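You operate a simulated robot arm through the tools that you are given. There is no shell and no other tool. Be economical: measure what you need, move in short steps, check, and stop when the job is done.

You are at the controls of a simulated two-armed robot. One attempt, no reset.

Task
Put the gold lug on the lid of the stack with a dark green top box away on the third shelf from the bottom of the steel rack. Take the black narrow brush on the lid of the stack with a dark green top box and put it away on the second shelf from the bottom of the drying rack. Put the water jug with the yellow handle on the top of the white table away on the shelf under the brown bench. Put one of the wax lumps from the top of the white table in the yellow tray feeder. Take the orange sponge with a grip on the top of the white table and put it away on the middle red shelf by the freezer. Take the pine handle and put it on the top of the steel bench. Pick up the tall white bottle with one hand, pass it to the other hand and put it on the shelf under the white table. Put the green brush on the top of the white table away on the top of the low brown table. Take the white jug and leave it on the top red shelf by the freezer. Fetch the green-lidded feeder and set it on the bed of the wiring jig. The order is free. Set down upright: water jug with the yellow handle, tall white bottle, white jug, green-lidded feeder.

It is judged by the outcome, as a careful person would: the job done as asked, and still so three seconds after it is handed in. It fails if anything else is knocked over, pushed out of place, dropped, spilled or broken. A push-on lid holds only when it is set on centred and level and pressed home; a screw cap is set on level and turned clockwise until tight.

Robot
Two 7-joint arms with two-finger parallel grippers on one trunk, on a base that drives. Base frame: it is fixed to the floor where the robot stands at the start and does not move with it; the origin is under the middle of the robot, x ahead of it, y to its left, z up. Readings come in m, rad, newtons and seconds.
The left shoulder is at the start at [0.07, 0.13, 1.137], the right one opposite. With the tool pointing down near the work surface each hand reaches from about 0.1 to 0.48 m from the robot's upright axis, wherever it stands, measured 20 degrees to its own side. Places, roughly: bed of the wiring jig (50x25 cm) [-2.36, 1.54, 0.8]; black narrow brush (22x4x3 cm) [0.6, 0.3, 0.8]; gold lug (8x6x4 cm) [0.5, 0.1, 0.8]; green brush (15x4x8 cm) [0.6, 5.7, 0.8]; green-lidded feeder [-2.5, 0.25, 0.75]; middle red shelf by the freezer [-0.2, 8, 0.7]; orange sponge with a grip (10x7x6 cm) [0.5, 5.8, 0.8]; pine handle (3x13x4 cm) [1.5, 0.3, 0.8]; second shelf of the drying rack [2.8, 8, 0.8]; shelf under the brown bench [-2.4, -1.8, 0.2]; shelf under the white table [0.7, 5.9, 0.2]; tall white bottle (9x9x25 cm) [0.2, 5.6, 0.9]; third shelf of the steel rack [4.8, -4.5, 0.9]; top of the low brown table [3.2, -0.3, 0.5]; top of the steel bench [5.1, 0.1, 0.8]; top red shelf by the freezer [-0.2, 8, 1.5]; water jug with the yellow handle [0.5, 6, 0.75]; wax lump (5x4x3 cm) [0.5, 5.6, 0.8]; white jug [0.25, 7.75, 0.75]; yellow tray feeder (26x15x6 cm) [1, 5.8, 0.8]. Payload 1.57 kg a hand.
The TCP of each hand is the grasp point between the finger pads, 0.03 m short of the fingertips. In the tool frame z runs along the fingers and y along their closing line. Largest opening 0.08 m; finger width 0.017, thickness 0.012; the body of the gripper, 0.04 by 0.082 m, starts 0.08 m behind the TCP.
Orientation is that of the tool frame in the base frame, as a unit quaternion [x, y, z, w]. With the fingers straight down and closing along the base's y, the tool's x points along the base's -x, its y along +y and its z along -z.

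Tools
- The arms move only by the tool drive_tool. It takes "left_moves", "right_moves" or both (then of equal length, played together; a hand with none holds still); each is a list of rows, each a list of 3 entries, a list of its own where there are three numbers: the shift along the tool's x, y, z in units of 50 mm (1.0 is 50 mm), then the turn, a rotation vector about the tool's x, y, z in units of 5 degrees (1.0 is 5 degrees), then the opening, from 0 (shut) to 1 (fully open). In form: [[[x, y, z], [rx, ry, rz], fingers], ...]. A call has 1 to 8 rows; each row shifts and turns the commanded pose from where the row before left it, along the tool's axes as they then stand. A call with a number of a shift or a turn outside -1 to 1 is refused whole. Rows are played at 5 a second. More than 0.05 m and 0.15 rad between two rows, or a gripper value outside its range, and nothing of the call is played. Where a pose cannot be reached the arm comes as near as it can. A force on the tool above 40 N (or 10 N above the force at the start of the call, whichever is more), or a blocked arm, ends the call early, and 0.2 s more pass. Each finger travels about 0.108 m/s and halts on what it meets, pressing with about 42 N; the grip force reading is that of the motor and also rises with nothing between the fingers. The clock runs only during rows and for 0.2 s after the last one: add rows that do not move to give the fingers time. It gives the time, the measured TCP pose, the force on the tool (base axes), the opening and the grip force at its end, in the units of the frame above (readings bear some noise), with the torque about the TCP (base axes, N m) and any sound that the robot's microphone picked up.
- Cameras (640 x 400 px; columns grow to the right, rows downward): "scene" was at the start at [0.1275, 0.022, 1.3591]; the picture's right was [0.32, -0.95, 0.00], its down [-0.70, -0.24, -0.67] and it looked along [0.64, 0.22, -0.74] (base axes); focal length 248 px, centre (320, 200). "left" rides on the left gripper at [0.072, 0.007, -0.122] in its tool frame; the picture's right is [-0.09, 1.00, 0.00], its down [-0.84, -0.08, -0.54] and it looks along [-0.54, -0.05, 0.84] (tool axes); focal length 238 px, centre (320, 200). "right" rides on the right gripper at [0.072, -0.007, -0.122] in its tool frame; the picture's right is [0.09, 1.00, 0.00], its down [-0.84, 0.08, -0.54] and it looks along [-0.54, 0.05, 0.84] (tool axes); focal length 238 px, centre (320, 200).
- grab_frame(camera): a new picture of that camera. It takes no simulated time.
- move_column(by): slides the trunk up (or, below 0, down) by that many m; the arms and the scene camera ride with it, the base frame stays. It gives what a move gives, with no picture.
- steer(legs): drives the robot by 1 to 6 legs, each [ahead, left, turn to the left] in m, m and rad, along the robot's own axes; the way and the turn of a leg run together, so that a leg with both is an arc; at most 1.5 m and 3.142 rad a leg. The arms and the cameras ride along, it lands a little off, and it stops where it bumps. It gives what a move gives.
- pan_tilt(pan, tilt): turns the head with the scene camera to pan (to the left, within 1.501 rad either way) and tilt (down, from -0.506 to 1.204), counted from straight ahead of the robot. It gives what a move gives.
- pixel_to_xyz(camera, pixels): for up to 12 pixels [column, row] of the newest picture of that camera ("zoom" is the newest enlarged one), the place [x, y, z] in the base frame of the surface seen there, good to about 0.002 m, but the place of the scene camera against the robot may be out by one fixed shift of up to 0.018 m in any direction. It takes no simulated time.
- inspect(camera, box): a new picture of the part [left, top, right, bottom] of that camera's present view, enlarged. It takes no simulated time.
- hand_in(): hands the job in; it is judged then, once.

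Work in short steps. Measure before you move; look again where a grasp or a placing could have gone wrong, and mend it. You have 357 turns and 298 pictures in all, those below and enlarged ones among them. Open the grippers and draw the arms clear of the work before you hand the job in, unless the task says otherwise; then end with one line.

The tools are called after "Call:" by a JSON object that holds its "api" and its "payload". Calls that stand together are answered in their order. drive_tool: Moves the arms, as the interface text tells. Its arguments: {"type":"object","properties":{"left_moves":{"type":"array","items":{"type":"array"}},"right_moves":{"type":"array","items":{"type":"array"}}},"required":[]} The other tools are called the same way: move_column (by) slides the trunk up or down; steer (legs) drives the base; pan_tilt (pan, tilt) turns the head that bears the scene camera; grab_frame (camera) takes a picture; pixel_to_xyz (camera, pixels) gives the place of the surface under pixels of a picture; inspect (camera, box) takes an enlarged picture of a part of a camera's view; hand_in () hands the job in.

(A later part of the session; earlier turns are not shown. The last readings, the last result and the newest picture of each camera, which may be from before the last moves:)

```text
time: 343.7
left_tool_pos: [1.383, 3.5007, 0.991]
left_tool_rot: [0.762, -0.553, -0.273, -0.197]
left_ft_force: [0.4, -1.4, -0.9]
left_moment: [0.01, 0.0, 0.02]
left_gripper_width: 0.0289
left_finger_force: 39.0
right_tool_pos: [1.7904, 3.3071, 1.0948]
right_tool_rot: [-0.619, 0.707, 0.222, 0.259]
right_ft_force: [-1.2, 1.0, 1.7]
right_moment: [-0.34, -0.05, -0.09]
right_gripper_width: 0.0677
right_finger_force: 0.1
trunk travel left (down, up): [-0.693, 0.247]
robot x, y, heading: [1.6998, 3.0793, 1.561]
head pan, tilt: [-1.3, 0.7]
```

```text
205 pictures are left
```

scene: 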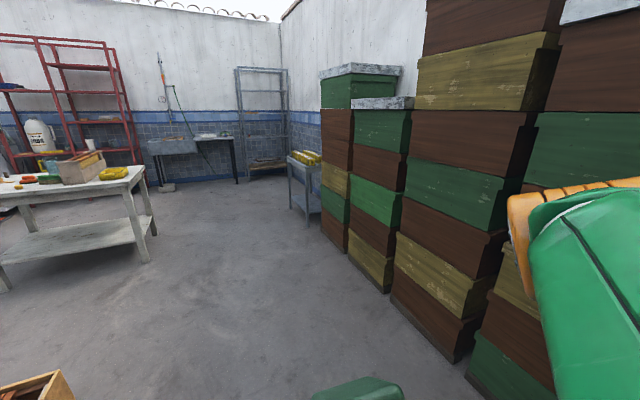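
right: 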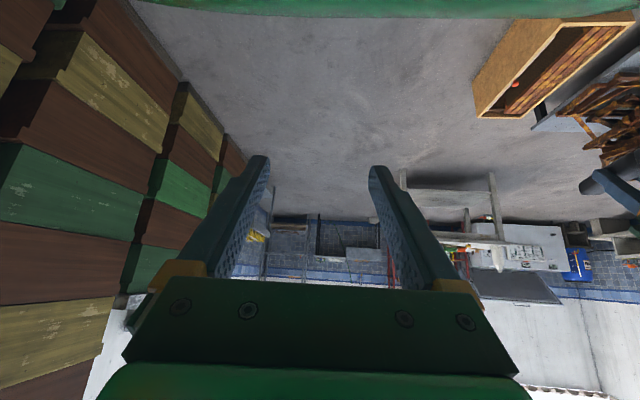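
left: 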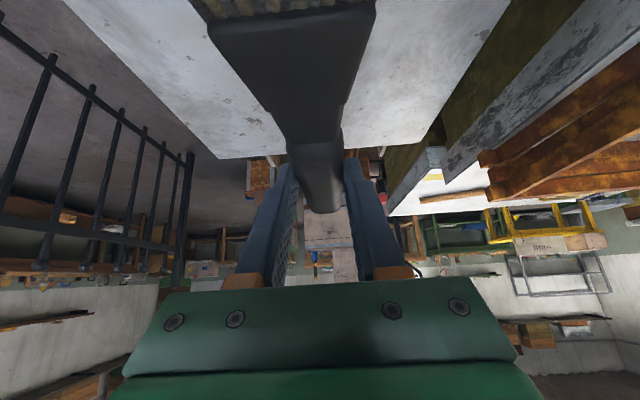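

Nothing visible on the right; I simply go ahead along x≈1.68, in shorter legs.

Call:
{"api": "steer", "payload": {"legs": [[0.0, 0.04, 0.0], [1.3, 0.0, 0.0]]}}

Call:
{"api": "pan_tilt", "payload": {"pan": -0.2, "tilt": 0.5}}

Call:
{"api": "grab_frame", "payload": {"camera": "scene"}}

```text
time: 350.8
left_tool_pos: [1.3652, 4.8129, 0.991]
left_tool_rot: [0.76, -0.556, -0.272, -0.199]
left_ft_force: [-0.2, 0.4, -1.2]
left_moment: [-0.04, 0.02, -0.01]
left_gripper_width: 0.029
left_finger_force: 39.2
right_tool_pos: [1.771, 4.6152, 1.0954]
right_tool_rot: [-0.617, 0.708, 0.224, 0.26]
right_ft_force: [0.8, 0.1, 0.1]
right_moment: [-0.01, -0.01, 0.01]
right_gripper_width: 0.0678
right_finger_force: 0.0
trunk travel left (down, up): [-0.693, 0.247]
robot x, y, heading: [1.6854, 4.3907, 1.555]
head pan, tilt: [-1.3, 0.7]
```

```text
time: 352.1
left_tool_pos: [1.3651, 4.8127, 0.9917]
left_tool_rot: [0.76, -0.556, -0.273, -0.199]
left_ft_force: [-0.8, 0.3, -1.0]
left_moment: [-0.01, -0.01, 0.02]
left_gripper_width: 0.0291
left_finger_force: 39.3
right_tool_pos: [1.7693, 4.6146, 1.0956]
right_tool_rot: [-0.617, 0.708, 0.224, 0.262]
right_ft_force: [0.5, -0.4, -0.6]
right_moment: [0.03, -0.02, 0.0]
right_gripper_width: 0.0682
right_finger_force: 0.1
trunk travel left (down, up): [-0.693, 0.247]
robot x, y, heading: [1.6798, 4.3913, 1.552]
head pan, tilt: [-0.201, 0.499]
```

```text
204 pictures are left
```

scene: 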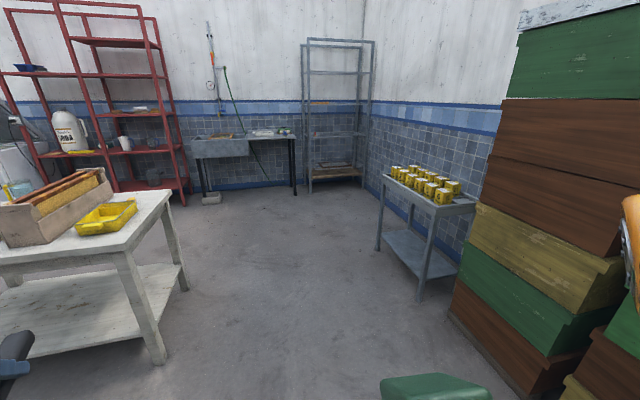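

Clear. I continue: slight right, ahead to y≈6.6, then toward the drying rack.

Call:
{"api": "steer", "payload": {"legs": [[0.3, -0.2, 0.0], [1.4, 0.0, 0.02], [0.55, 0.0, 0.0], [0.25, -0.75, 0.0]]}}

Call:
{"api": "pan_tilt", "payload": {"pan": 0.0, "tilt": 0.5}}

Call:
{"api": "grab_frame", "payload": {"camera": "scene"}}

```text
time: 367.6
left_tool_pos: [2.3514, 7.2953, 0.9915]
left_tool_rot: [0.761, -0.554, -0.272, -0.198]
left_ft_force: [0.3, 0.7, -0.5]
left_moment: [-0.03, -0.04, -0.02]
left_gripper_width: 0.029
left_finger_force: 38.8
right_tool_pos: [2.758, 7.1008, 1.0931]
right_tool_rot: [-0.619, 0.706, 0.223, 0.26]
right_ft_force: [0.4, 0.8, 0.1]
right_moment: [0.0, -0.01, 0.01]
right_gripper_width: 0.0678
right_finger_force: 0.1
trunk travel left (down, up): [-0.693, 0.247]
robot x, y, heading: [2.6737, 6.8772, 1.552]
head pan, tilt: [-0.201, 0.499]
```

```text
time: 368.3
left_tool_pos: [2.3522, 7.2944, 0.9922]
left_tool_rot: [0.762, -0.553, -0.273, -0.197]
left_ft_force: [-0.1, -0.1, -1.7]
left_moment: [-0.01, -0.01, 0.0]
left_gripper_width: 0.0292
left_finger_force: 39.0
right_tool_pos: [2.7585, 7.0995, 1.0944]
right_tool_rot: [-0.619, 0.706, 0.224, 0.26]
right_ft_force: [-0.6, -0.7, -0.4]
right_moment: [0.03, 0.0, 0.03]
right_gripper_width: 0.0681
right_finger_force: 0.0
trunk travel left (down, up): [-0.693, 0.247]
robot x, y, heading: [2.6702, 6.8806, 1.556]
head pan, tilt: [0.0, 0.499]
```

```text
203 pictures are left
```

scene: 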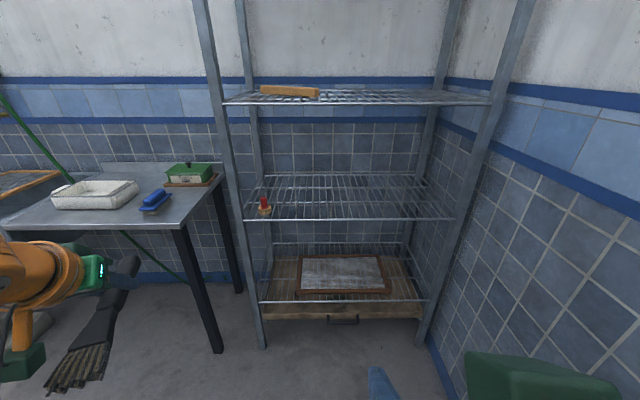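

Wire shelves: bottom (with board, y px 290), second (red object, px 195), third (px 97). I measure them.

Call:
{"api": "pixel_to_xyz", "payload": {"camera": "scene", "pixels": [[350, 219], [265, 220], [440, 219], [300, 175], [340, 104], [345, 300], [340, 195], [264, 205], [380, 205], [330, 183], [235, 200], [470, 200]]}}

Call:
{"api": "inspect", "payload": {"camera": "scene", "box": [220, 150, 480, 310]}}

```text
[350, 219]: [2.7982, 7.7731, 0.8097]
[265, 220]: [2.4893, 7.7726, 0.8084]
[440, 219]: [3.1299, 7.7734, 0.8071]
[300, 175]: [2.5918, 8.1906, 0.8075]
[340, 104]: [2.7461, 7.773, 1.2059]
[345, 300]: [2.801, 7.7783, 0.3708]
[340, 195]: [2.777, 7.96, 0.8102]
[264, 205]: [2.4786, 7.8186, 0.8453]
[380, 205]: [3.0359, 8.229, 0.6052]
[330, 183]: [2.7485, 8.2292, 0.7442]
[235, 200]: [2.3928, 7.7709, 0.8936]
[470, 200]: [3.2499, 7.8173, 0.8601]
```

```text
2.46 times, centred on (350, 230) of scene
```

zoom: 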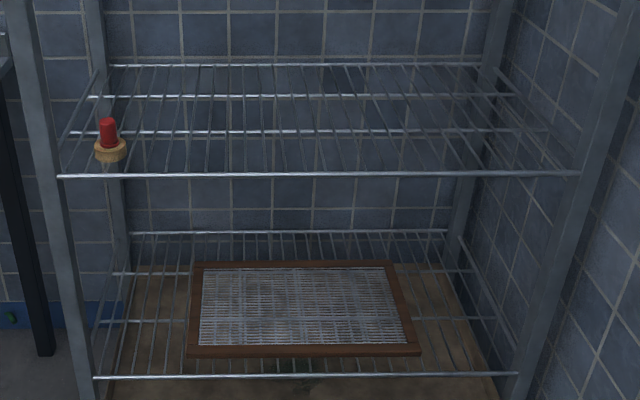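

The second shelf is at z≈0.80, wires running front to back, so I'll lay the brush across them. I yaw the left hand by +37°.

Call:
{"api": "drive_tool", "payload": {"left_moves": [[[0, 0, 0], [-0.78, 0, -0.955], 0], [[0, 0, 0], [-0.78, 0, -0.955], 0], [[0, 0, 0], [-0.78, 0, -0.955], 0], [[0, 0, 0], [-0.78, 0, -0.955], 0], [[0, 0, 0], [-0.78, 0, -0.955], 0], [[0, 0, 0], [-0.78, 0, -0.955], 0], [[0, 0, 0], [0, 0, 0], 0]]}}

Call:
{"api": "steer", "payload": {"legs": [[0.0, -0.2, 0.015], [0.4, 0.0, 0.0]]}}

Call:
{"api": "grab_frame", "payload": {"camera": "scene"}}

```text
time: 369.9
left_tool_pos: [2.3522, 7.2954, 0.9918]
left_tool_rot: [0.898, -0.283, -0.322, -0.102]
left_ft_force: [-0.1, -0.1, -1.1]
left_moment: [0.01, -0.01, 0.0]
left_gripper_width: 0.0292
left_finger_force: 38.7
right_tool_pos: [2.7572, 7.1008, 1.0944]
right_tool_rot: [-0.62, 0.706, 0.223, 0.26]
right_ft_force: [-0.6, 0.5, 0.1]
right_moment: [0.02, 0.0, 0.03]
right_gripper_width: 0.0677
right_finger_force: 0.1
trunk travel left (down, up): [-0.693, 0.247]
robot x, y, heading: [2.6764, 6.8748, 1.559]
head pan, tilt: [0.0, 0.499]
```

```text
time: 373.6
left_tool_pos: [2.5453, 7.6911, 0.9914]
left_tool_rot: [0.9, -0.277, -0.322, -0.1]
left_ft_force: [0.3, -0.5, -1.5]
left_moment: [0.01, -0.01, 0.0]
left_gripper_width: 0.0291
left_finger_force: 39.1
right_tool_pos: [2.9536, 7.5017, 1.0939]
right_tool_rot: [-0.624, 0.702, 0.226, 0.258]
right_ft_force: [0.1, 0.5, 0.6]
right_moment: [0.0, -0.01, 0.01]
right_gripper_width: 0.0679
right_finger_force: 0.1
trunk travel left (down, up): [-0.693, 0.247]
robot x, y, heading: [2.8738, 7.2803, 1.574]
head pan, tilt: [0.0, 0.499]
```

```text
201 pictures are left
```

scene: 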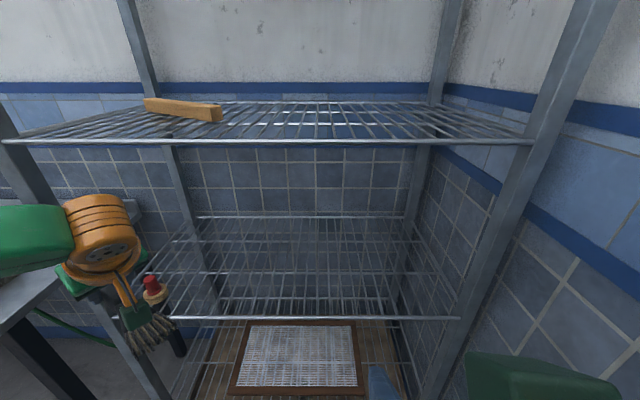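

I move the hand right (x≈2.69) and down to z≈0.90 while still outside the rack.

Call:
{"api": "drive_tool", "payload": {"left_moves": [[[0.75, -0.41, -0.03], [0, 0, 0], 0], [[0.75, -0.41, -0.03], [0, 0, 0], 0], [[0.75, -0.41, -0.03], [0, 0, 0], 0], [[0.75, -0.41, -0.03], [0, 0, 0], 0], [[0, 0, 0], [0, 0, 0], 0]]}}

Call:
{"api": "grab_frame", "payload": {"camera": "left"}}

```text
time: 374.8
left_tool_pos: [2.6572, 7.6812, 0.9124]
left_tool_rot: [0.9, -0.277, -0.322, -0.1]
left_ft_force: [0.9, 1.0, -0.6]
left_moment: [-0.01, 0.0, 0.0]
left_gripper_width: 0.0293
left_finger_force: 39.4
left hand out of reach, approached as far as the arm can: row 4
right_tool_pos: [2.9535, 7.5025, 1.0942]
right_tool_rot: [-0.624, 0.702, 0.226, 0.258]
right_ft_force: [0.2, 0.0, 0.2]
right_moment: [0.0, 0.02, -0.01]
right_gripper_width: 0.0679
right_finger_force: 0.1
trunk travel left (down, up): [-0.693, 0.247]
robot x, y, heading: [2.8741, 7.2769, 1.566]
head pan, tilt: [0.0, 0.499]
```

```text
200 pictures are left
```

left: 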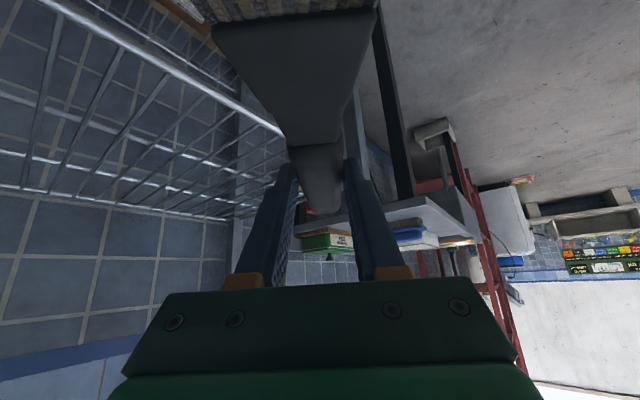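

I drive ahead 0.19 m (and 3 cm right) so the brush is over the second shelf.

Call:
{"api": "steer", "payload": {"legs": [[0.19, -0.03, 0.0]]}}

Call:
{"api": "grab_frame", "payload": {"camera": "scene"}}

Call:
{"api": "grab_frame", "payload": {"camera": "left"}}

```text
time: 376.4
left_tool_pos: [2.6865, 7.8678, 0.9131]
left_tool_rot: [0.9, -0.278, -0.322, -0.1]
left_ft_force: [-0.3, 0.4, -0.7]
left_moment: [0.02, 0.02, 0.03]
left_gripper_width: 0.0292
left_finger_force: 38.8
right_tool_pos: [2.9828, 7.6902, 1.0944]
right_tool_rot: [-0.623, 0.702, 0.226, 0.26]
right_ft_force: [-0.4, 0.0, -0.8]
right_moment: [-0.01, 0.03, -0.01]
right_gripper_width: 0.0681
right_finger_force: 0.1
trunk travel left (down, up): [-0.693, 0.247]
robot x, y, heading: [2.9017, 7.4655, 1.571]
head pan, tilt: [0.0, 0.499]
```

```text
199 pictures are left
```

scene: 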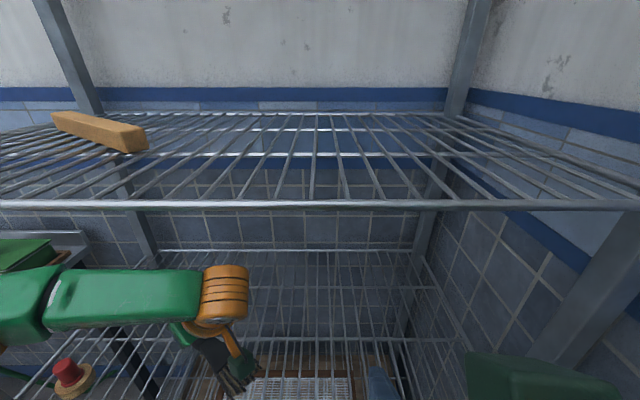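

```text
198 pictures are left
```

left: 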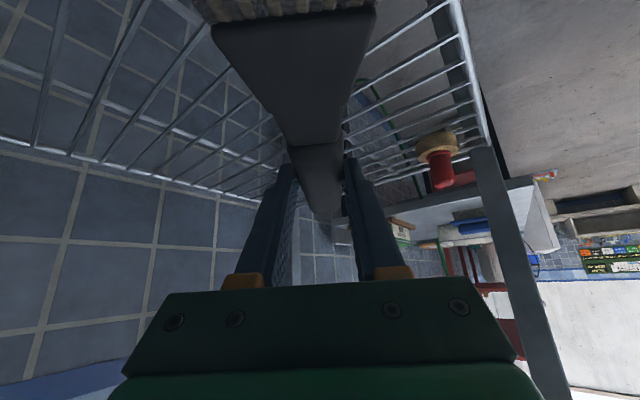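

I push 5 cm deeper, then lower 7.3 cm.

Call:
{"api": "drive_tool", "payload": {"left_moves": [[[-0.215, -0.415, 0.18], [0, 0, 0], 0], [[-0.215, -0.415, 0.18], [0, 0, 0], 0], [[0.46, 0, 0.565], [0, 0, 0], 0], [[0.46, 0, 0.565], [0, 0, 0], 0], [[0, 0, 0], [0, 0, 0], 0]]}}

Call:
{"api": "grab_frame", "payload": {"camera": "left"}}

Call:
{"api": "inspect", "payload": {"camera": "scene", "box": [120, 230, 360, 400]}}

```text
time: 377.6
left_tool_pos: [2.6488, 7.8948, 0.8571]
left_tool_rot: [0.899, -0.278, -0.322, -0.101]
left_ft_force: [0.8, -0.4, -1.8]
left_moment: [0.0, -0.03, 0.0]
left_gripper_width: 0.0291
left_finger_force: 38.9
left hand out of reach, approached as far as the arm can: row 1, 2, 3, 4
right_tool_pos: [2.985, 7.6922, 1.0946]
right_tool_rot: [-0.624, 0.702, 0.226, 0.258]
right_ft_force: [-0.8, 0.6, -0.1]
right_moment: [-0.01, 0.0, -0.02]
right_gripper_width: 0.068
right_finger_force: 0.1
trunk travel left (down, up): [-0.693, 0.247]
robot x, y, heading: [2.9059, 7.4667, 1.574]
head pan, tilt: [0.0, 0.499]
```

```text
197 pictures are left
```

left: 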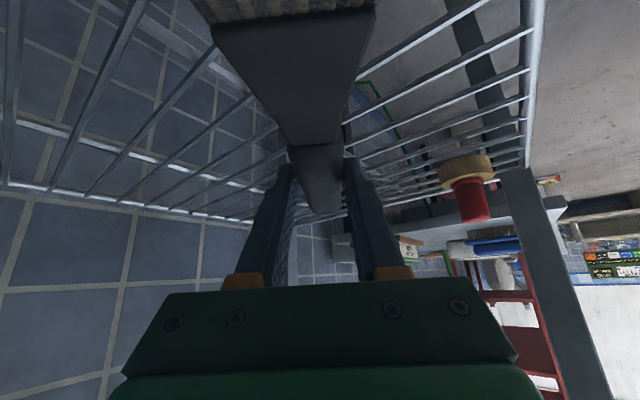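

```text
2.35 times, centred on (240, 315) of scene
```

zoom: 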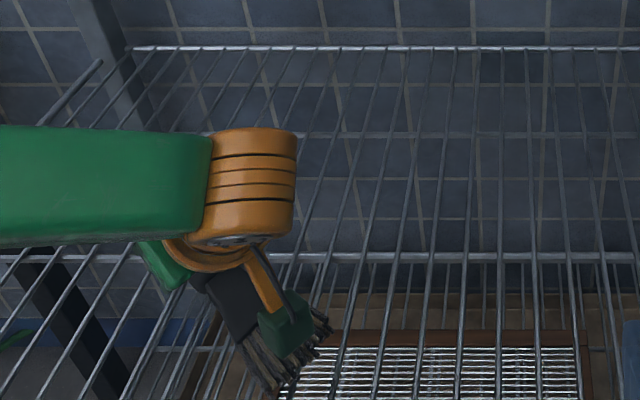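

Reach-limited, so I lower with the trunk in small steps until contact.

Call:
{"api": "move_column", "payload": {"by": -0.018}}

Call:
{"api": "move_column", "payload": {"by": -0.004}}

Call:
{"api": "move_column", "payload": {"by": -0.003}}

```text
time: 378.2
left_tool_pos: [2.6496, 7.894, 0.8394]
left_tool_rot: [0.9, -0.278, -0.321, -0.101]
left_ft_force: [0.5, -0.2, -1.6]
left_moment: [-0.03, -0.02, -0.03]
left_gripper_width: 0.0292
left_finger_force: 38.7
right_tool_pos: [2.9842, 7.6914, 1.077]
right_tool_rot: [-0.624, 0.702, 0.226, 0.258]
right_ft_force: [0.6, 0.6, -0.3]
right_moment: [-0.02, 0.01, 0.0]
right_gripper_width: 0.0681
right_finger_force: 0.0
trunk travel left (down, up): [-0.675, 0.265]
robot x, y, heading: [2.9045, 7.4662, 1.571]
head pan, tilt: [0.0, 0.499]
```

```text
time: 378.7
left_tool_pos: [2.6492, 7.8945, 0.8346]
left_tool_rot: [0.9, -0.278, -0.321, -0.101]
left_ft_force: [0.1, -0.4, -1.7]
left_moment: [0.03, -0.02, 0.01]
left_gripper_width: 0.0293
left_finger_force: 39.1
right_tool_pos: [2.983, 7.692, 1.0713]
right_tool_rot: [-0.624, 0.702, 0.226, 0.258]
right_ft_force: [0.2, -0.2, 0.6]
right_moment: [0.0, 0.02, 0.02]
right_gripper_width: 0.0681
right_finger_force: 0.0
trunk travel left (down, up): [-0.671, 0.269]
robot x, y, heading: [2.9008, 7.4615, 1.578]
head pan, tilt: [0.0, 0.499]
```

```text
time: 379.2
left_tool_pos: [2.6494, 7.8954, 0.8325]
left_tool_rot: [0.9, -0.278, -0.321, -0.101]
left_ft_force: [-0.8, 0.4, 0.7]
left_moment: [-0.01, 0.06, -0.03]
left_gripper_width: 0.0292
left_finger_force: 39.2
right_tool_pos: [2.9834, 7.691, 1.0693]
right_tool_rot: [-0.624, 0.702, 0.225, 0.259]
right_ft_force: [0.8, -0.4, -0.7]
right_moment: [-0.01, 0.03, -0.02]
right_gripper_width: 0.0679
right_finger_force: 0.1
trunk travel left (down, up): [-0.668, 0.272]
robot x, y, heading: [2.9007, 7.4627, 1.577]
head pan, tilt: [0.0, 0.499]
```

Contact made. I open (to ~5.6 cm) and rise with the trunk.

Call:
{"api": "drive_tool", "payload": {"left_moves": [[[0, 0, 0], [0, 0, 0], 0.4], [[0, 0, 0], [0, 0, 0], 0.7], [[0, 0, 0], [0, 0, 0], 0.7]]}}

Call:
{"api": "move_column", "payload": {"by": 0.08}}

Call:
{"api": "grab_frame", "payload": {"camera": "left"}}

```text
time: 380.1
left_tool_pos: [2.649, 7.8939, 0.8306]
left_tool_rot: [0.899, -0.279, -0.321, -0.101]
left_ft_force: [0.4, 0.5, 0.0]
left_moment: [-0.01, -0.01, -0.04]
left_gripper_width: 0.0561
left_finger_force: 0.0
right_tool_pos: [2.9838, 7.6909, 1.07]
right_tool_rot: [-0.624, 0.702, 0.225, 0.258]
right_ft_force: [-0.4, 0.2, -0.4]
right_moment: [-0.01, -0.01, -0.01]
right_gripper_width: 0.0682
right_finger_force: 0.0
trunk travel left (down, up): [-0.668, 0.272]
robot x, y, heading: [2.9024, 7.4646, 1.567]
head pan, tilt: [0.0, 0.499]
```

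```text
time: 381.2
left_tool_pos: [2.6494, 7.8942, 0.9122]
left_tool_rot: [0.9, -0.278, -0.321, -0.1]
left_ft_force: [0.1, -0.1, 0.0]
left_moment: [0.01, 0.01, 0.01]
left_gripper_width: 0.0561
left_finger_force: 0.1
right_tool_pos: [2.984, 7.691, 1.1488]
right_tool_rot: [-0.624, 0.702, 0.225, 0.258]
right_ft_force: [0.5, -0.1, 0.8]
right_moment: [0.03, 0.01, 0.01]
right_gripper_width: 0.0679
right_finger_force: 0.1
trunk travel left (down, up): [-0.748, 0.192]
robot x, y, heading: [2.9013, 7.464, 1.574]
head pan, tilt: [0.0, 0.499]
```

```text
195 pictures are left
```

left: 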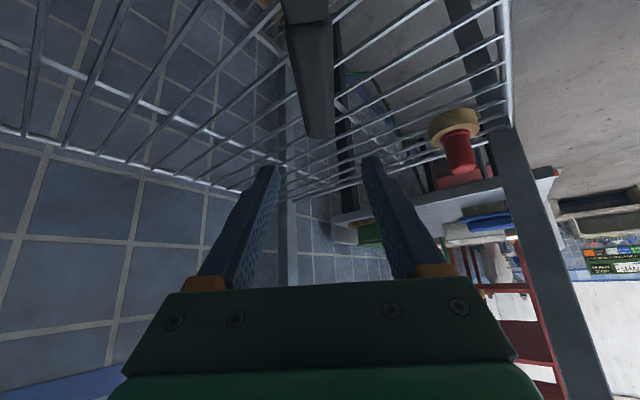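

The brush lies across the wires. I back the base off 0.35 m and check.

Call:
{"api": "steer", "payload": {"legs": [[-0.35, 0.0, 0.0], [-0.2, 0.3, 0.0]]}}

Call:
{"api": "pan_tilt", "payload": {"pan": -0.1, "tilt": 0.5}}

Call:
{"api": "grab_frame", "payload": {"camera": "scene"}}

```text
time: 385.4
left_tool_pos: [2.3491, 7.3461, 0.9123]
left_tool_rot: [0.899, -0.28, -0.321, -0.101]
left_ft_force: [0.0, 0.1, -0.5]
left_moment: [-0.02, 0.0, -0.01]
left_gripper_width: 0.0562
left_finger_force: 0.1
right_tool_pos: [2.685, 7.1418, 1.1494]
right_tool_rot: [-0.623, 0.703, 0.226, 0.258]
right_ft_force: [0.6, -0.6, 1.2]
right_moment: [0.0, -0.01, -0.03]
right_gripper_width: 0.0679
right_finger_force: 0.0
trunk travel left (down, up): [-0.748, 0.192]
robot x, y, heading: [2.6011, 6.9151, 1.571]
head pan, tilt: [0.0, 0.499]
```

```text
time: 386.1
left_tool_pos: [2.3491, 7.3453, 0.9118]
left_tool_rot: [0.899, -0.281, -0.32, -0.101]
left_ft_force: [-0.9, -0.2, 0.1]
left_moment: [0.01, 0.02, 0.03]
left_gripper_width: 0.056
left_finger_force: 0.1
right_tool_pos: [2.6842, 7.1419, 1.1487]
right_tool_rot: [-0.623, 0.703, 0.226, 0.259]
right_ft_force: [0.1, 1.0, -0.5]
right_moment: [0.0, 0.02, 0.02]
right_gripper_width: 0.068
right_finger_force: 0.2
trunk travel left (down, up): [-0.748, 0.192]
robot x, y, heading: [2.6025, 6.9197, 1.571]
head pan, tilt: [-0.099, 0.499]
```

```text
194 pictures are left
```

scene: 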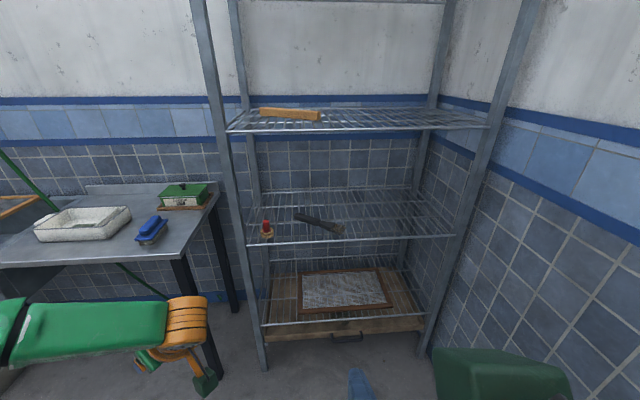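

The brush is put away. Next the red rack: I strafe left along y≈6.9 to x≈0.6 and look.

Call:
{"api": "steer", "payload": {"legs": [[0.0, 1.1, 0.0], [0.0, 0.9, 0.0]]}}

Call:
{"api": "pan_tilt", "payload": {"pan": 0.3, "tilt": 0.4}}

Call:
{"api": "grab_frame", "payload": {"camera": "scene"}}

```text
time: 396.1
left_tool_pos: [0.3575, 7.3626, 0.9127]
left_tool_rot: [0.897, -0.287, -0.32, -0.104]
left_ft_force: [-0.3, 0.2, 0.7]
left_moment: [-0.02, -0.02, -0.01]
left_gripper_width: 0.056
left_finger_force: 0.1
right_tool_pos: [0.689, 7.155, 1.1491]
right_tool_rot: [-0.618, 0.707, 0.223, 0.26]
right_ft_force: [-0.6, -1.0, 0.2]
right_moment: [0.01, 0.0, 0.04]
right_gripper_width: 0.0679
right_finger_force: 0.1
trunk travel left (down, up): [-0.748, 0.192]
robot x, y, heading: [0.603, 6.9292, 1.55]
head pan, tilt: [-0.099, 0.499]
```

```text
time: 396.9
left_tool_pos: [0.3578, 7.3632, 0.9113]
left_tool_rot: [0.897, -0.286, -0.32, -0.103]
left_ft_force: [-0.1, -0.5, 0.1]
left_moment: [0.02, -0.01, 0.02]
left_gripper_width: 0.0562
left_finger_force: 0.0
right_tool_pos: [0.6883, 7.1539, 1.1489]
right_tool_rot: [-0.618, 0.708, 0.223, 0.259]
right_ft_force: [-0.4, -0.1, -0.7]
right_moment: [0.0, -0.01, 0.01]
right_gripper_width: 0.068
right_finger_force: 0.0
trunk travel left (down, up): [-0.748, 0.192]
robot x, y, heading: [0.6004, 6.9282, 1.555]
head pan, tilt: [0.3, 0.4]
```

```text
193 pictures are left
```

scene: 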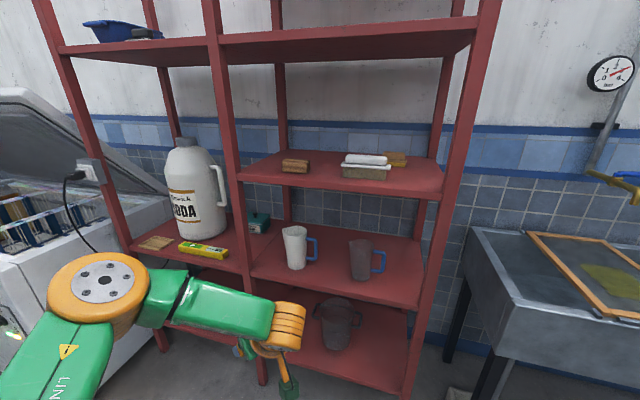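

The white jug with a blue handle is at (296,247). Left column ("by the freezer") has the middle shelf with the soda jug and the top shelf with a blue tray. I measure.

Call:
{"api": "pixel_to_xyz", "payload": {"camera": "scene", "pixels": [[295, 228], [284, 248], [306, 248], [296, 268], [317, 250], [262, 268], [390, 300], [200, 240], [150, 250], [250, 190], [180, 55], [110, 50]]}}

Call:
{"api": "inspect", "payload": {"camera": "scene", "box": [240, 200, 420, 320]}}

```text
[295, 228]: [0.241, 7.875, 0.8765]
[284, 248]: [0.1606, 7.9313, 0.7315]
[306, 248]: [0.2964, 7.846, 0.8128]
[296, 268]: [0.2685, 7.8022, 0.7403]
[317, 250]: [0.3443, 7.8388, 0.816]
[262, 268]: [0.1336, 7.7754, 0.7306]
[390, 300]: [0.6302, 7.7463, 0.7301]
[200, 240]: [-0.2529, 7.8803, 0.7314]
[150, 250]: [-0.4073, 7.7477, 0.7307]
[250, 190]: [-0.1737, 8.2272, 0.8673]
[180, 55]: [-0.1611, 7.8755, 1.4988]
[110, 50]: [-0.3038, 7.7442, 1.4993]
```

```text
3.33 times, centred on (330, 260) of scene
```

zoom: 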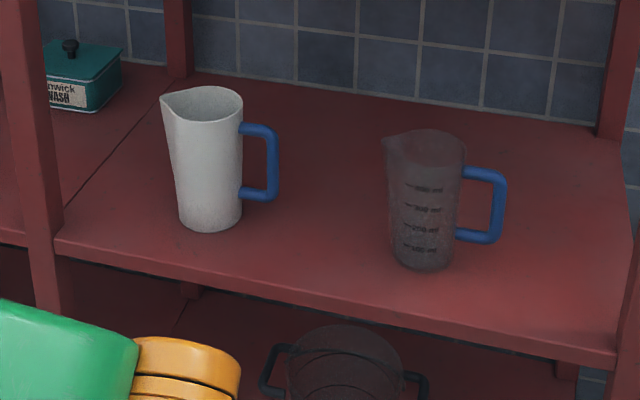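

I measure the jug body's width to see if the gripper fits around it.

Call:
{"api": "pixel_to_xyz", "payload": {"camera": "zoom", "pixels": [[170, 140], [240, 140], [180, 190], [241, 190], [210, 175], [210, 140], [182, 215], [210, 228], [238, 215], [270, 160], [200, 95], [243, 100]]}}

```text
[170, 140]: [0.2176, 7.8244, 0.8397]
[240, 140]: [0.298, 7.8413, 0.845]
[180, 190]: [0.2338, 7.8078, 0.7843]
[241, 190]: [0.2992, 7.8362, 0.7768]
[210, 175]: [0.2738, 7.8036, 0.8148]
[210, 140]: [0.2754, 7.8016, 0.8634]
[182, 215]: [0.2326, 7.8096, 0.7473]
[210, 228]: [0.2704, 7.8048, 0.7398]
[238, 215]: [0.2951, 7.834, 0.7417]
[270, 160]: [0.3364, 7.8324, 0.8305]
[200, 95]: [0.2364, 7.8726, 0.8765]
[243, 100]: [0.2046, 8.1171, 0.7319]
```

The jug body is about 7 cm wide below; the top shelf is at z≈1.49, so I need a nearly horizontal grip. I bring the left hand to yaw ≈95° and begin pitching up.

Call:
{"api": "drive_tool", "payload": {"left_moves": [[[0, 0, 0], [0.77, 0, 0.95], 1], [[0, 0, 0], [0.77, 0, 0.95], 1], [[0, 0, 0], [0.77, 0, 0.95], 1], [[0, 0, 0], [0.77, 0, 0.95], 1], [[0, 0, 0], [0.77, 0, 0.95], 1], [[0, 0, 0], [0.77, 0, 0.95], 1], [[0, 0, 0], [0.77, 0, 0.95], 1], [[0, 0, 0], [0.77, 0, 0.95], 1]]}}

Call:
{"api": "drive_tool", "payload": {"left_moves": [[[0, 0, 0], [0, -1, 0], 1], [[0, 0, 0], [0, -1, 0], 1], [[0, 0, 0], [0, -1, 0], 1], [[0, 0, 0], [0, -1, 0], 1], [[0, 0, 0], [0, -1, 0], 1], [[0, 0, 0], [0, -1, 0], 1], [[0, 0, 0], [0, -1, 0], 1], [[0, 0, 0], [0, -1, 0], 1]]}}

Call:
{"api": "move_column", "payload": {"by": 0.19}}

```text
time: 398.7
left_tool_pos: [0.3567, 7.3639, 0.9111]
left_tool_rot: [0.698, -0.633, -0.25, -0.225]
left_ft_force: [0.3, 0.1, -0.4]
left_moment: [0.02, -0.03, -0.02]
left_gripper_width: 0.0802
left_finger_force: 0.2
right_tool_pos: [0.6881, 7.1539, 1.1484]
right_tool_rot: [-0.618, 0.707, 0.223, 0.26]
right_ft_force: [0.0, 0.1, -0.6]
right_moment: [-0.01, 0.03, -0.04]
right_gripper_width: 0.0679
right_finger_force: 0.0
trunk travel left (down, up): [-0.748, 0.192]
robot x, y, heading: [0.603, 6.9278, 1.555]
head pan, tilt: [0.3, 0.4]
```

```text
time: 400.5
left_tool_pos: [0.3482, 7.3655, 0.9331]
left_tool_rot: [0.571, -0.516, -0.474, -0.428]
left_ft_force: [-0.3, -0.1, -0.5]
left_moment: [0.04, 0.0, 0.01]
left_gripper_width: 0.0798
left_finger_force: 0.0
left hand out of reach, approached as far as the arm can: row 7, 8
right_tool_pos: [0.6875, 7.1545, 1.1498]
right_tool_rot: [-0.619, 0.707, 0.223, 0.261]
right_ft_force: [0.3, 0.0, -0.6]
right_moment: [0.0, -0.02, 0.01]
right_gripper_width: 0.0679
right_finger_force: 0.1
trunk travel left (down, up): [-0.748, 0.192]
robot x, y, heading: [0.6039, 6.9321, 1.556]
head pan, tilt: [0.3, 0.4]
```

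```text
time: 402.6
left_tool_pos: [0.3496, 7.364, 1.1213]
left_tool_rot: [0.571, -0.518, -0.472, -0.427]
left_ft_force: [0.0, 0.3, 0.4]
left_moment: [-0.01, 0.01, 0.01]
left_gripper_width: 0.0799
left_finger_force: 0.3
right_tool_pos: [0.689, 7.1541, 1.3381]
right_tool_rot: [-0.618, 0.707, 0.224, 0.26]
right_ft_force: [0.4, -0.5, 0.1]
right_moment: [-0.02, 0.01, -0.01]
right_gripper_width: 0.0678
right_finger_force: 0.1
trunk travel left (down, up): [-0.938, 0.002]
robot x, y, heading: [0.6035, 6.9275, 1.557]
head pan, tilt: [0.3, 0.4]
```

Pitch is 79°. I test the height: raise the left hand toward z≈1.55.

Call:
{"api": "drive_tool", "payload": {"left_moves": [[[-0.95, 0, 0], [0, 0, 0], 1], [[-0.95, 0, 0], [0, 0, 0], 1], [[-0.95, 0, 0], [0, 0, 0], 1], [[-0.95, 0, 0], [0, 0, 0], 1], [[-0.95, 0, 0], [0, 0, 0], 1], [[-0.95, 0, 0], [0, 0, 0], 1], [[-0.95, 0, 0], [0, 0, 0], 1], [[-0.95, 0, 0], [0, 0, 0], 1]]}}

Call:
{"api": "drive_tool", "payload": {"left_moves": [[[-0.95, 0, 0.1], [0, 0, 0], 1], [[-0.95, 0, 0.1], [0, 0, 0], 1], [[-0.95, 0, 0.1], [0, 0, 0], 1]]}}

```text
time: 404.4
left_tool_pos: [0.3449, 7.4366, 1.4961]
left_tool_rot: [0.57, -0.518, -0.473, -0.427]
left_ft_force: [-0.3, 0.0, -0.3]
left_moment: [-0.01, 0.01, 0.0]
left_gripper_width: 0.0802
left_finger_force: 0.0
right_tool_pos: [0.6893, 7.1548, 1.3392]
right_tool_rot: [-0.618, 0.708, 0.223, 0.26]
right_ft_force: [1.1, -0.4, -0.8]
right_moment: [0.02, 0.01, -0.03]
right_gripper_width: 0.0678
right_finger_force: 0.0
trunk travel left (down, up): [-0.938, 0.002]
robot x, y, heading: [0.5998, 6.9334, 1.557]
head pan, tilt: [0.3, 0.4]
```

```text
time: 405.2
left_tool_pos: [0.3407, 7.4567, 1.5635]
left_tool_rot: [0.571, -0.518, -0.472, -0.427]
left_ft_force: [-0.1, -1.0, 0.2]
left_moment: [0.02, -0.03, -0.03]
left_gripper_width: 0.0801
left_finger_force: 0.1
left hand out of reach, approached as far as the arm can: row 2, 3
right_tool_pos: [0.688, 7.1545, 1.339]
right_tool_rot: [-0.618, 0.707, 0.223, 0.26]
right_ft_force: [-0.1, 0.3, -0.5]
right_moment: [0.0, -0.01, 0.0]
right_gripper_width: 0.0681
right_finger_force: 0.1
trunk travel left (down, up): [-0.938, 0.002]
robot x, y, heading: [0.602, 6.929, 1.551]
head pan, tilt: [0.3, 0.4]
```

The top shelf height is reachable (limit ~1.56 at this extension, more when nearer). Now I lower the hand and trunk for the pick and line up on the jug (x≈0.262).

Call:
{"api": "drive_tool", "payload": {"left_moves": [[[0.95, 0, 0.18], [0, 0, 0], 1], [[0.95, 0, 0.18], [0, 0, 0], 1], [[0.95, 0, 0.18], [0, 0, 0], 1], [[0.95, 0, 0.18], [0, 0, 0], 1], [[0.95, 0, 0.18], [0, 0, 0], 1], [[0.95, 0, 0.18], [0, 0, 0], 1], [[0, 0, 0], [0, 0, 0], 1]]}}

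Call:
{"api": "move_column", "payload": {"by": -0.38}}

Call:
{"api": "steer", "payload": {"legs": [[0.1, 0.08, 0.0]]}}

Call:
{"api": "grab_frame", "payload": {"camera": "left"}}

```text
time: 406.8
left_tool_pos: [0.3409, 7.4567, 1.272]
left_tool_rot: [0.57, -0.519, -0.471, -0.428]
left_ft_force: [-0.6, 0.6, 0.7]
left_moment: [0.0, -0.01, 0.02]
left_gripper_width: 0.08
left_finger_force: 0.1
right_tool_pos: [0.6898, 7.1528, 1.3386]
right_tool_rot: [-0.618, 0.707, 0.223, 0.26]
right_ft_force: [0.0, 0.0, 0.1]
right_moment: [-0.03, -0.01, 0.01]
right_gripper_width: 0.0679
right_finger_force: 0.0
trunk travel left (down, up): [-0.938, 0.002]
robot x, y, heading: [0.6009, 6.9314, 1.551]
head pan, tilt: [0.3, 0.4]
```

```text
time: 410.5
left_tool_pos: [0.3408, 7.4576, 0.8936]
left_tool_rot: [0.571, -0.518, -0.472, -0.427]
left_ft_force: [-1.1, 1.1, 0.3]
left_moment: [-0.03, 0.02, 0.03]
left_gripper_width: 0.0802
left_finger_force: 0.2
right_tool_pos: [0.6893, 7.1548, 0.9585]
right_tool_rot: [-0.618, 0.708, 0.224, 0.26]
right_ft_force: [0.0, 0.3, -0.6]
right_moment: [0.01, -0.01, 0.04]
right_gripper_width: 0.0679
right_finger_force: 0.1
trunk travel left (down, up): [-0.558, 0.382]
robot x, y, heading: [0.6028, 6.9277, 1.558]
head pan, tilt: [0.3, 0.4]
```

```text
time: 411.8
left_tool_pos: [0.2627, 7.5596, 0.8938]
left_tool_rot: [0.571, -0.518, -0.472, -0.428]
left_ft_force: [0.5, -0.5, -0.3]
left_moment: [-0.01, -0.01, 0.0]
left_gripper_width: 0.08
left_finger_force: 0.1
right_tool_pos: [0.6102, 7.2561, 0.9583]
right_tool_rot: [-0.618, 0.708, 0.223, 0.26]
right_ft_force: [0.1, -1.1, -0.2]
right_moment: [0.0, 0.01, 0.0]
right_gripper_width: 0.0681
right_finger_force: 0.0
trunk travel left (down, up): [-0.558, 0.382]
robot x, y, heading: [0.5286, 7.0356, 1.56]
head pan, tilt: [0.3, 0.4]
```

```text
191 pictures are left
```

left: 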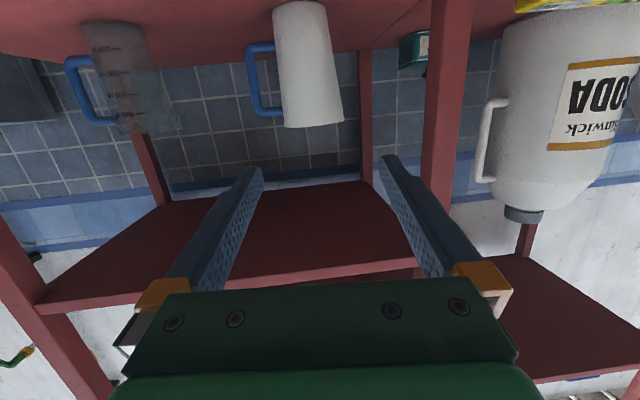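

I measure the jug with the accurate hand camera: body edges near rows 40-110, handle at (255,80).

Call:
{"api": "pixel_to_xyz", "payload": {"camera": "left", "pixels": [[277, 40], [328, 40], [303, 40], [282, 80], [338, 80], [308, 80], [290, 120], [338, 118], [252, 75], [262, 110], [268, 48], [300, 10]]}}

```text
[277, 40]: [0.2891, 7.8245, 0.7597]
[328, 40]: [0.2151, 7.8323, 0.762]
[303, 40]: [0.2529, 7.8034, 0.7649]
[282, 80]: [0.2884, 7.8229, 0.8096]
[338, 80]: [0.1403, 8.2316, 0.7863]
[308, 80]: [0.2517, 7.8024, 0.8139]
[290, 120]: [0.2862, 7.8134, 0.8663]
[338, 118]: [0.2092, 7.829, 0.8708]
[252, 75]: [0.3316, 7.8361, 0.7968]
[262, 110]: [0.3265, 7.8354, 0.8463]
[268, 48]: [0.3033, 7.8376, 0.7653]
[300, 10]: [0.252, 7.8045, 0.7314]
```

Body diameter is close to the 8 cm opening; I zoom to measure it precisely.

Call:
{"api": "inspect", "payload": {"camera": "left", "box": [230, 0, 360, 140]}}

Call:
{"api": "pixel_to_xyz", "payload": {"camera": "zoom", "pixels": [[245, 60], [395, 60], [250, 150], [410, 150], [260, 230], [425, 230], [330, 150], [330, 60], [330, 230], [265, 310], [200, 200], [180, 130]]}}

```text
2.86 times, centred on (295, 70) of left
```

zoom: 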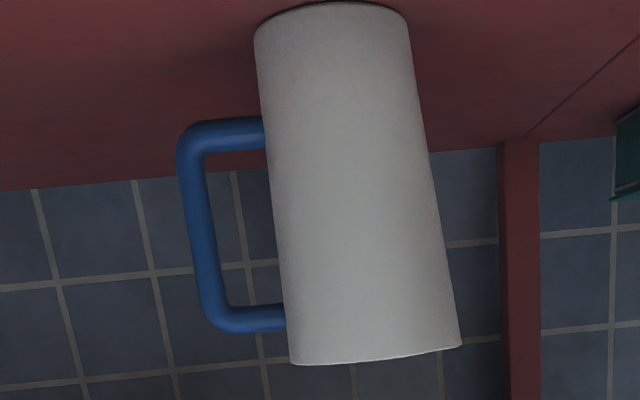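

```text
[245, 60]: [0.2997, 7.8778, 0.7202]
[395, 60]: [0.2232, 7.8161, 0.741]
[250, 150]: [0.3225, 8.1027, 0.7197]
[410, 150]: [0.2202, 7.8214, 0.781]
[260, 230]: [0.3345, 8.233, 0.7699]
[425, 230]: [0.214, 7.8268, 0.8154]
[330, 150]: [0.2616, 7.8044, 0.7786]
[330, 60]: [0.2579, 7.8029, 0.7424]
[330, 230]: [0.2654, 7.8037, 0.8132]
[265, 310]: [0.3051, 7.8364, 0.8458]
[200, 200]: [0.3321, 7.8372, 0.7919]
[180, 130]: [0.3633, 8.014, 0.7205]
```

The body is ~7.8 cm — too tight; the blue handle bar (1.5 cm, at (0.333, 7.837), z 0.775–0.84) is the grip. I narrow the opening, lower to z≈0.805, and drive closer.

Call:
{"api": "drive_tool", "payload": {"left_moves": [[[0.872, 0, 0.17], [0, 0, 0], 0.42], [[0.872, 0, 0.17], [0, 0, 0], 0.42], [[0, 0, 0], [0, 0, 0], 0.42]]}}

Call:
{"api": "steer", "payload": {"legs": [[0.17, -0.075, 0.0]]}}

Call:
{"api": "grab_frame", "payload": {"camera": "left"}}

```text
time: 412.6
left_tool_pos: [0.2615, 7.5572, 0.8044]
left_tool_rot: [0.571, -0.518, -0.472, -0.428]
left_ft_force: [0.1, 0.1, -0.2]
left_moment: [-0.04, -0.06, 0.0]
left_gripper_width: 0.0337
left_finger_force: 0.1
right_tool_pos: [0.6116, 7.2554, 0.9592]
right_tool_rot: [-0.618, 0.707, 0.224, 0.26]
right_ft_force: [-0.8, -0.4, 0.0]
right_moment: [-0.01, -0.01, -0.02]
right_gripper_width: 0.0679
right_finger_force: 0.1
trunk travel left (down, up): [-0.558, 0.382]
robot x, y, heading: [0.5262, 7.0356, 1.557]
head pan, tilt: [0.3, 0.4]
```

```text
time: 414.1
left_tool_pos: [0.3386, 7.7268, 0.8037]
left_tool_rot: [0.57, -0.518, -0.472, -0.428]
left_ft_force: [0.2, -0.2, -0.1]
left_moment: [0.01, 0.04, 0.03]
left_gripper_width: 0.0336
left_finger_force: 0.1
right_tool_pos: [0.6873, 7.4272, 0.9594]
right_tool_rot: [-0.618, 0.708, 0.224, 0.26]
right_ft_force: [0.5, -0.2, 1.4]
right_moment: [-0.01, 0.0, -0.03]
right_gripper_width: 0.0681
right_finger_force: 0.0
trunk travel left (down, up): [-0.558, 0.382]
robot x, y, heading: [0.5999, 7.2004, 1.554]
head pan, tilt: [0.3, 0.4]
```

```text
189 pictures are left
```

left: 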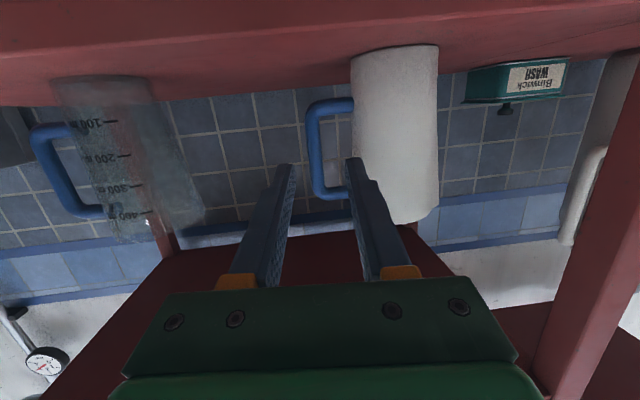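

I advance 11 cm so that the bar (x 0.333) sits between the fingers.

Call:
{"api": "drive_tool", "payload": {"left_moves": [[[-0.14, -0.031, 0.72], [0, 0, 0], 0.42], [[-0.14, -0.031, 0.72], [0, 0, 0], 0.42], [[-0.14, -0.031, 0.72], [0, 0, 0], 0.42], [[0, 0, 0], [0, 0, 0], 0.42]]}}

Call:
{"api": "grab_frame", "payload": {"camera": "left"}}

```text
time: 415.1
left_tool_pos: [0.3299, 7.8227, 0.8178]
left_tool_rot: [0.571, -0.518, -0.472, -0.428]
left_ft_force: [0.7, -0.2, -0.6]
left_moment: [0.01, 0.01, -0.01]
left_gripper_width: 0.0336
left_finger_force: 0.1
left hand out of reach, approached as far as the arm can: row 3
right_tool_pos: [0.6876, 7.4268, 0.9578]
right_tool_rot: [-0.618, 0.707, 0.223, 0.259]
right_ft_force: [0.3, 0.0, 0.0]
right_moment: [0.02, 0.02, -0.02]
right_gripper_width: 0.0681
right_finger_force: 0.0
trunk travel left (down, up): [-0.558, 0.382]
robot x, y, heading: [0.6004, 7.2044, 1.559]
head pan, tilt: [0.3, 0.4]
```

```text
188 pictures are left
```

left: 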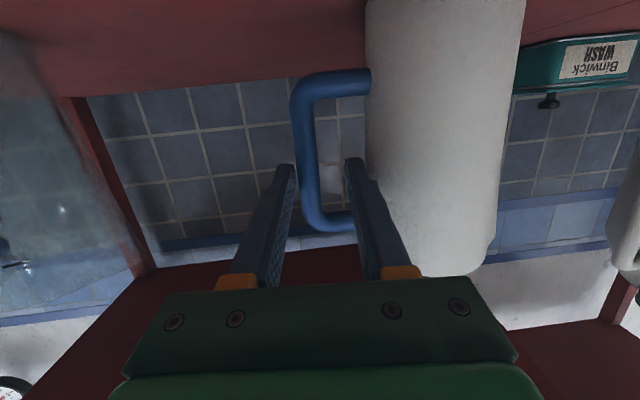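

Fingers straddle the bar. I creep ahead 1 cm with the base and close.

Call:
{"api": "steer", "payload": {"legs": [[0.012, 0.0, 0.0]]}}

Call:
{"api": "drive_tool", "payload": {"left_moves": [[[0, 0, 0], [0, 0, 0], 0.2], [[0, 0, 0], [0, 0, 0], 0], [[0, 0, 0], [0, 0, 0], 0]]}}

Call:
{"api": "grab_frame", "payload": {"camera": "left"}}

```text
time: 415.8
left_tool_pos: [0.3299, 7.8336, 0.8195]
left_tool_rot: [0.57, -0.518, -0.473, -0.428]
left_ft_force: [0.7, -1.0, -0.5]
left_moment: [0.04, 0.02, 0.02]
left_gripper_width: 0.0335
left_finger_force: 0.1
right_tool_pos: [0.6892, 7.4373, 0.9593]
right_tool_rot: [-0.618, 0.707, 0.223, 0.261]
right_ft_force: [0.6, -0.2, 0.2]
right_moment: [-0.03, 0.01, 0.03]
right_gripper_width: 0.0681
right_finger_force: 0.0
trunk travel left (down, up): [-0.558, 0.382]
robot x, y, heading: [0.6007, 7.2151, 1.552]
head pan, tilt: [0.3, 0.4]
```

```text
time: 416.6
left_tool_pos: [0.3296, 7.8336, 0.818]
left_tool_rot: [0.571, -0.519, -0.472, -0.428]
left_ft_force: [1.7, -0.1, -0.4]
left_moment: [-0.05, -0.05, 0.01]
left_gripper_width: 0.0139
left_finger_force: 30.4
right_tool_pos: [0.6876, 7.4388, 0.9593]
right_tool_rot: [-0.618, 0.707, 0.224, 0.259]
right_ft_force: [0.0, -0.3, 0.7]
right_moment: [0.0, 0.01, -0.02]
right_gripper_width: 0.068
right_finger_force: 0.0
trunk travel left (down, up): [-0.558, 0.382]
robot x, y, heading: [0.6028, 7.2152, 1.559]
head pan, tilt: [0.3, 0.4]
```

```text
187 pictures are left
```

left: 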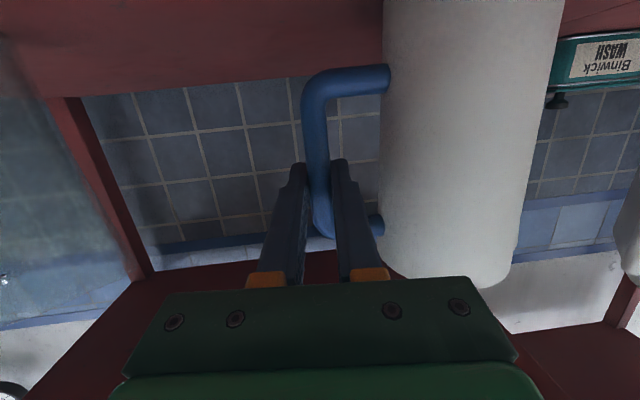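

Gripped the bar (14 mm). Test lift of 2 cm with the trunk.

Call:
{"api": "move_column", "payload": {"by": 0.02}}

Call:
{"api": "grab_frame", "payload": {"camera": "left"}}

Call:
{"api": "inspect", "payload": {"camera": "scene", "box": [160, 200, 420, 400]}}

```text
time: 417.3
left_tool_pos: [0.3281, 7.8363, 0.8369]
left_tool_rot: [0.572, -0.518, -0.471, -0.426]
left_ft_force: [-0.9, 0.6, -6.2]
left_moment: [-0.02, -0.37, -0.01]
left_gripper_width: 0.0143
left_finger_force: 30.0
right_tool_pos: [0.6881, 7.4398, 0.9796]
right_tool_rot: [-0.619, 0.707, 0.222, 0.26]
right_ft_force: [0.2, 1.4, 0.6]
right_moment: [0.01, 0.04, -0.01]
right_gripper_width: 0.0682
right_finger_force: 0.1
trunk travel left (down, up): [-0.578, 0.362]
robot x, y, heading: [0.6029, 7.2164, 1.55]
head pan, tilt: [0.3, 0.4]
```

```text
186 pictures are left
```

left: 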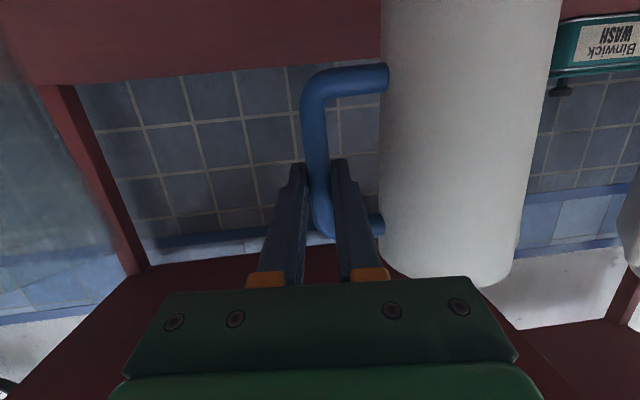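

```text
2.00 times, centred on (290, 300) of scene
```

zoom: 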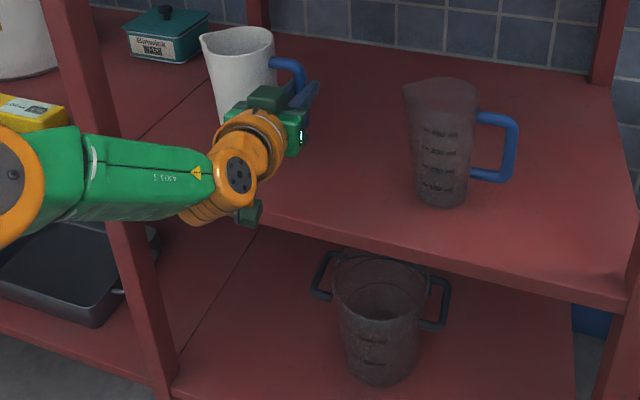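

It holds (~0.6 kg), upright. I back out 0.38 m and raise the trunk to the top.

Call:
{"api": "steer", "payload": {"legs": [[-0.38, 0.0, 0.0]]}}

Call:
{"api": "move_column", "payload": {"by": 0.36}}

Call:
{"api": "steer", "payload": {"legs": [[0.0, 0.4, 0.0]]}}

Call:
{"api": "pan_tilt", "payload": {"pan": 0.2, "tilt": 0.1}}

Call:
{"api": "grab_frame", "payload": {"camera": "scene"}}

```text
time: 419.7
left_tool_pos: [0.3229, 7.459, 0.8362]
left_tool_rot: [0.572, -0.518, -0.472, -0.427]
left_ft_force: [0.7, 0.0, -6.3]
left_moment: [-0.01, -0.41, -0.01]
left_gripper_width: 0.014
left_finger_force: 30.6
right_tool_pos: [0.6814, 7.064, 0.9788]
right_tool_rot: [-0.618, 0.707, 0.223, 0.261]
right_ft_force: [0.6, -0.5, -0.3]
right_moment: [0.0, -0.01, 0.01]
right_gripper_width: 0.0676
right_finger_force: 0.0
trunk travel left (down, up): [-0.578, 0.362]
robot x, y, heading: [0.5959, 6.8371, 1.557]
head pan, tilt: [0.3, 0.4]
```

```text
time: 423.2
left_tool_pos: [0.3222, 7.4603, 1.1965]
left_tool_rot: [0.572, -0.518, -0.472, -0.427]
left_ft_force: [0.4, 0.6, -6.6]
left_moment: [-0.08, -0.37, -0.02]
left_gripper_width: 0.0138
left_finger_force: 30.3
right_tool_pos: [0.6808, 7.0646, 1.3395]
right_tool_rot: [-0.618, 0.707, 0.223, 0.26]
right_ft_force: [0.7, -0.3, 0.3]
right_moment: [-0.02, 0.02, 0.03]
right_gripper_width: 0.0677
right_finger_force: 0.1
trunk travel left (down, up): [-0.938, 0.002]
robot x, y, heading: [0.5952, 6.8379, 1.555]
head pan, tilt: [0.3, 0.4]
```

```text
time: 425.7
left_tool_pos: [-0.0725, 7.4659, 1.1973]
left_tool_rot: [0.571, -0.519, -0.472, -0.427]
left_ft_force: [0.1, -0.2, -5.7]
left_moment: [-0.02, -0.3, 0.05]
left_gripper_width: 0.0139
left_finger_force: 30.3
right_tool_pos: [0.2862, 7.0711, 1.3385]
right_tool_rot: [-0.618, 0.708, 0.223, 0.259]
right_ft_force: [1.2, 0.1, -0.3]
right_moment: [-0.03, 0.02, 0.01]
right_gripper_width: 0.0681
right_finger_force: 0.1
trunk travel left (down, up): [-0.938, 0.002]
robot x, y, heading: [0.201, 6.8452, 1.559]
head pan, tilt: [0.3, 0.4]
```

```text
time: 426.5
left_tool_pos: [-0.0748, 7.4659, 1.1952]
left_tool_rot: [0.572, -0.519, -0.471, -0.427]
left_ft_force: [0.3, 0.1, -5.1]
left_moment: [-0.03, -0.37, -0.02]
left_gripper_width: 0.0139
left_finger_force: 30.6
right_tool_pos: [0.283, 7.0711, 1.3385]
right_tool_rot: [-0.618, 0.708, 0.221, 0.26]
right_ft_force: [-0.6, -0.3, 0.3]
right_moment: [0.02, 0.03, 0.03]
right_gripper_width: 0.068
right_finger_force: 0.0
trunk travel left (down, up): [-0.938, 0.002]
robot x, y, heading: [0.1979, 6.8445, 1.557]
head pan, tilt: [0.201, 0.099]
```

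```text
184 pictures are left
```

scene: 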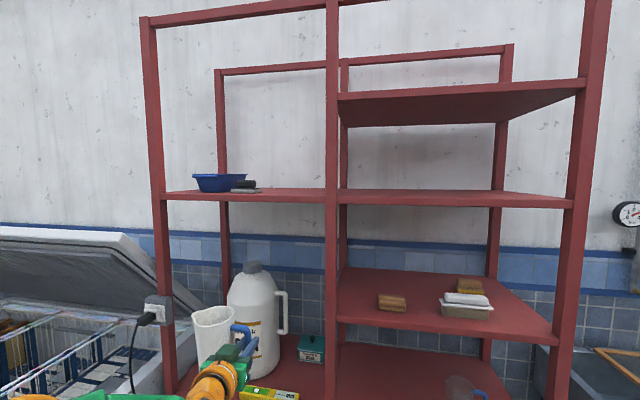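

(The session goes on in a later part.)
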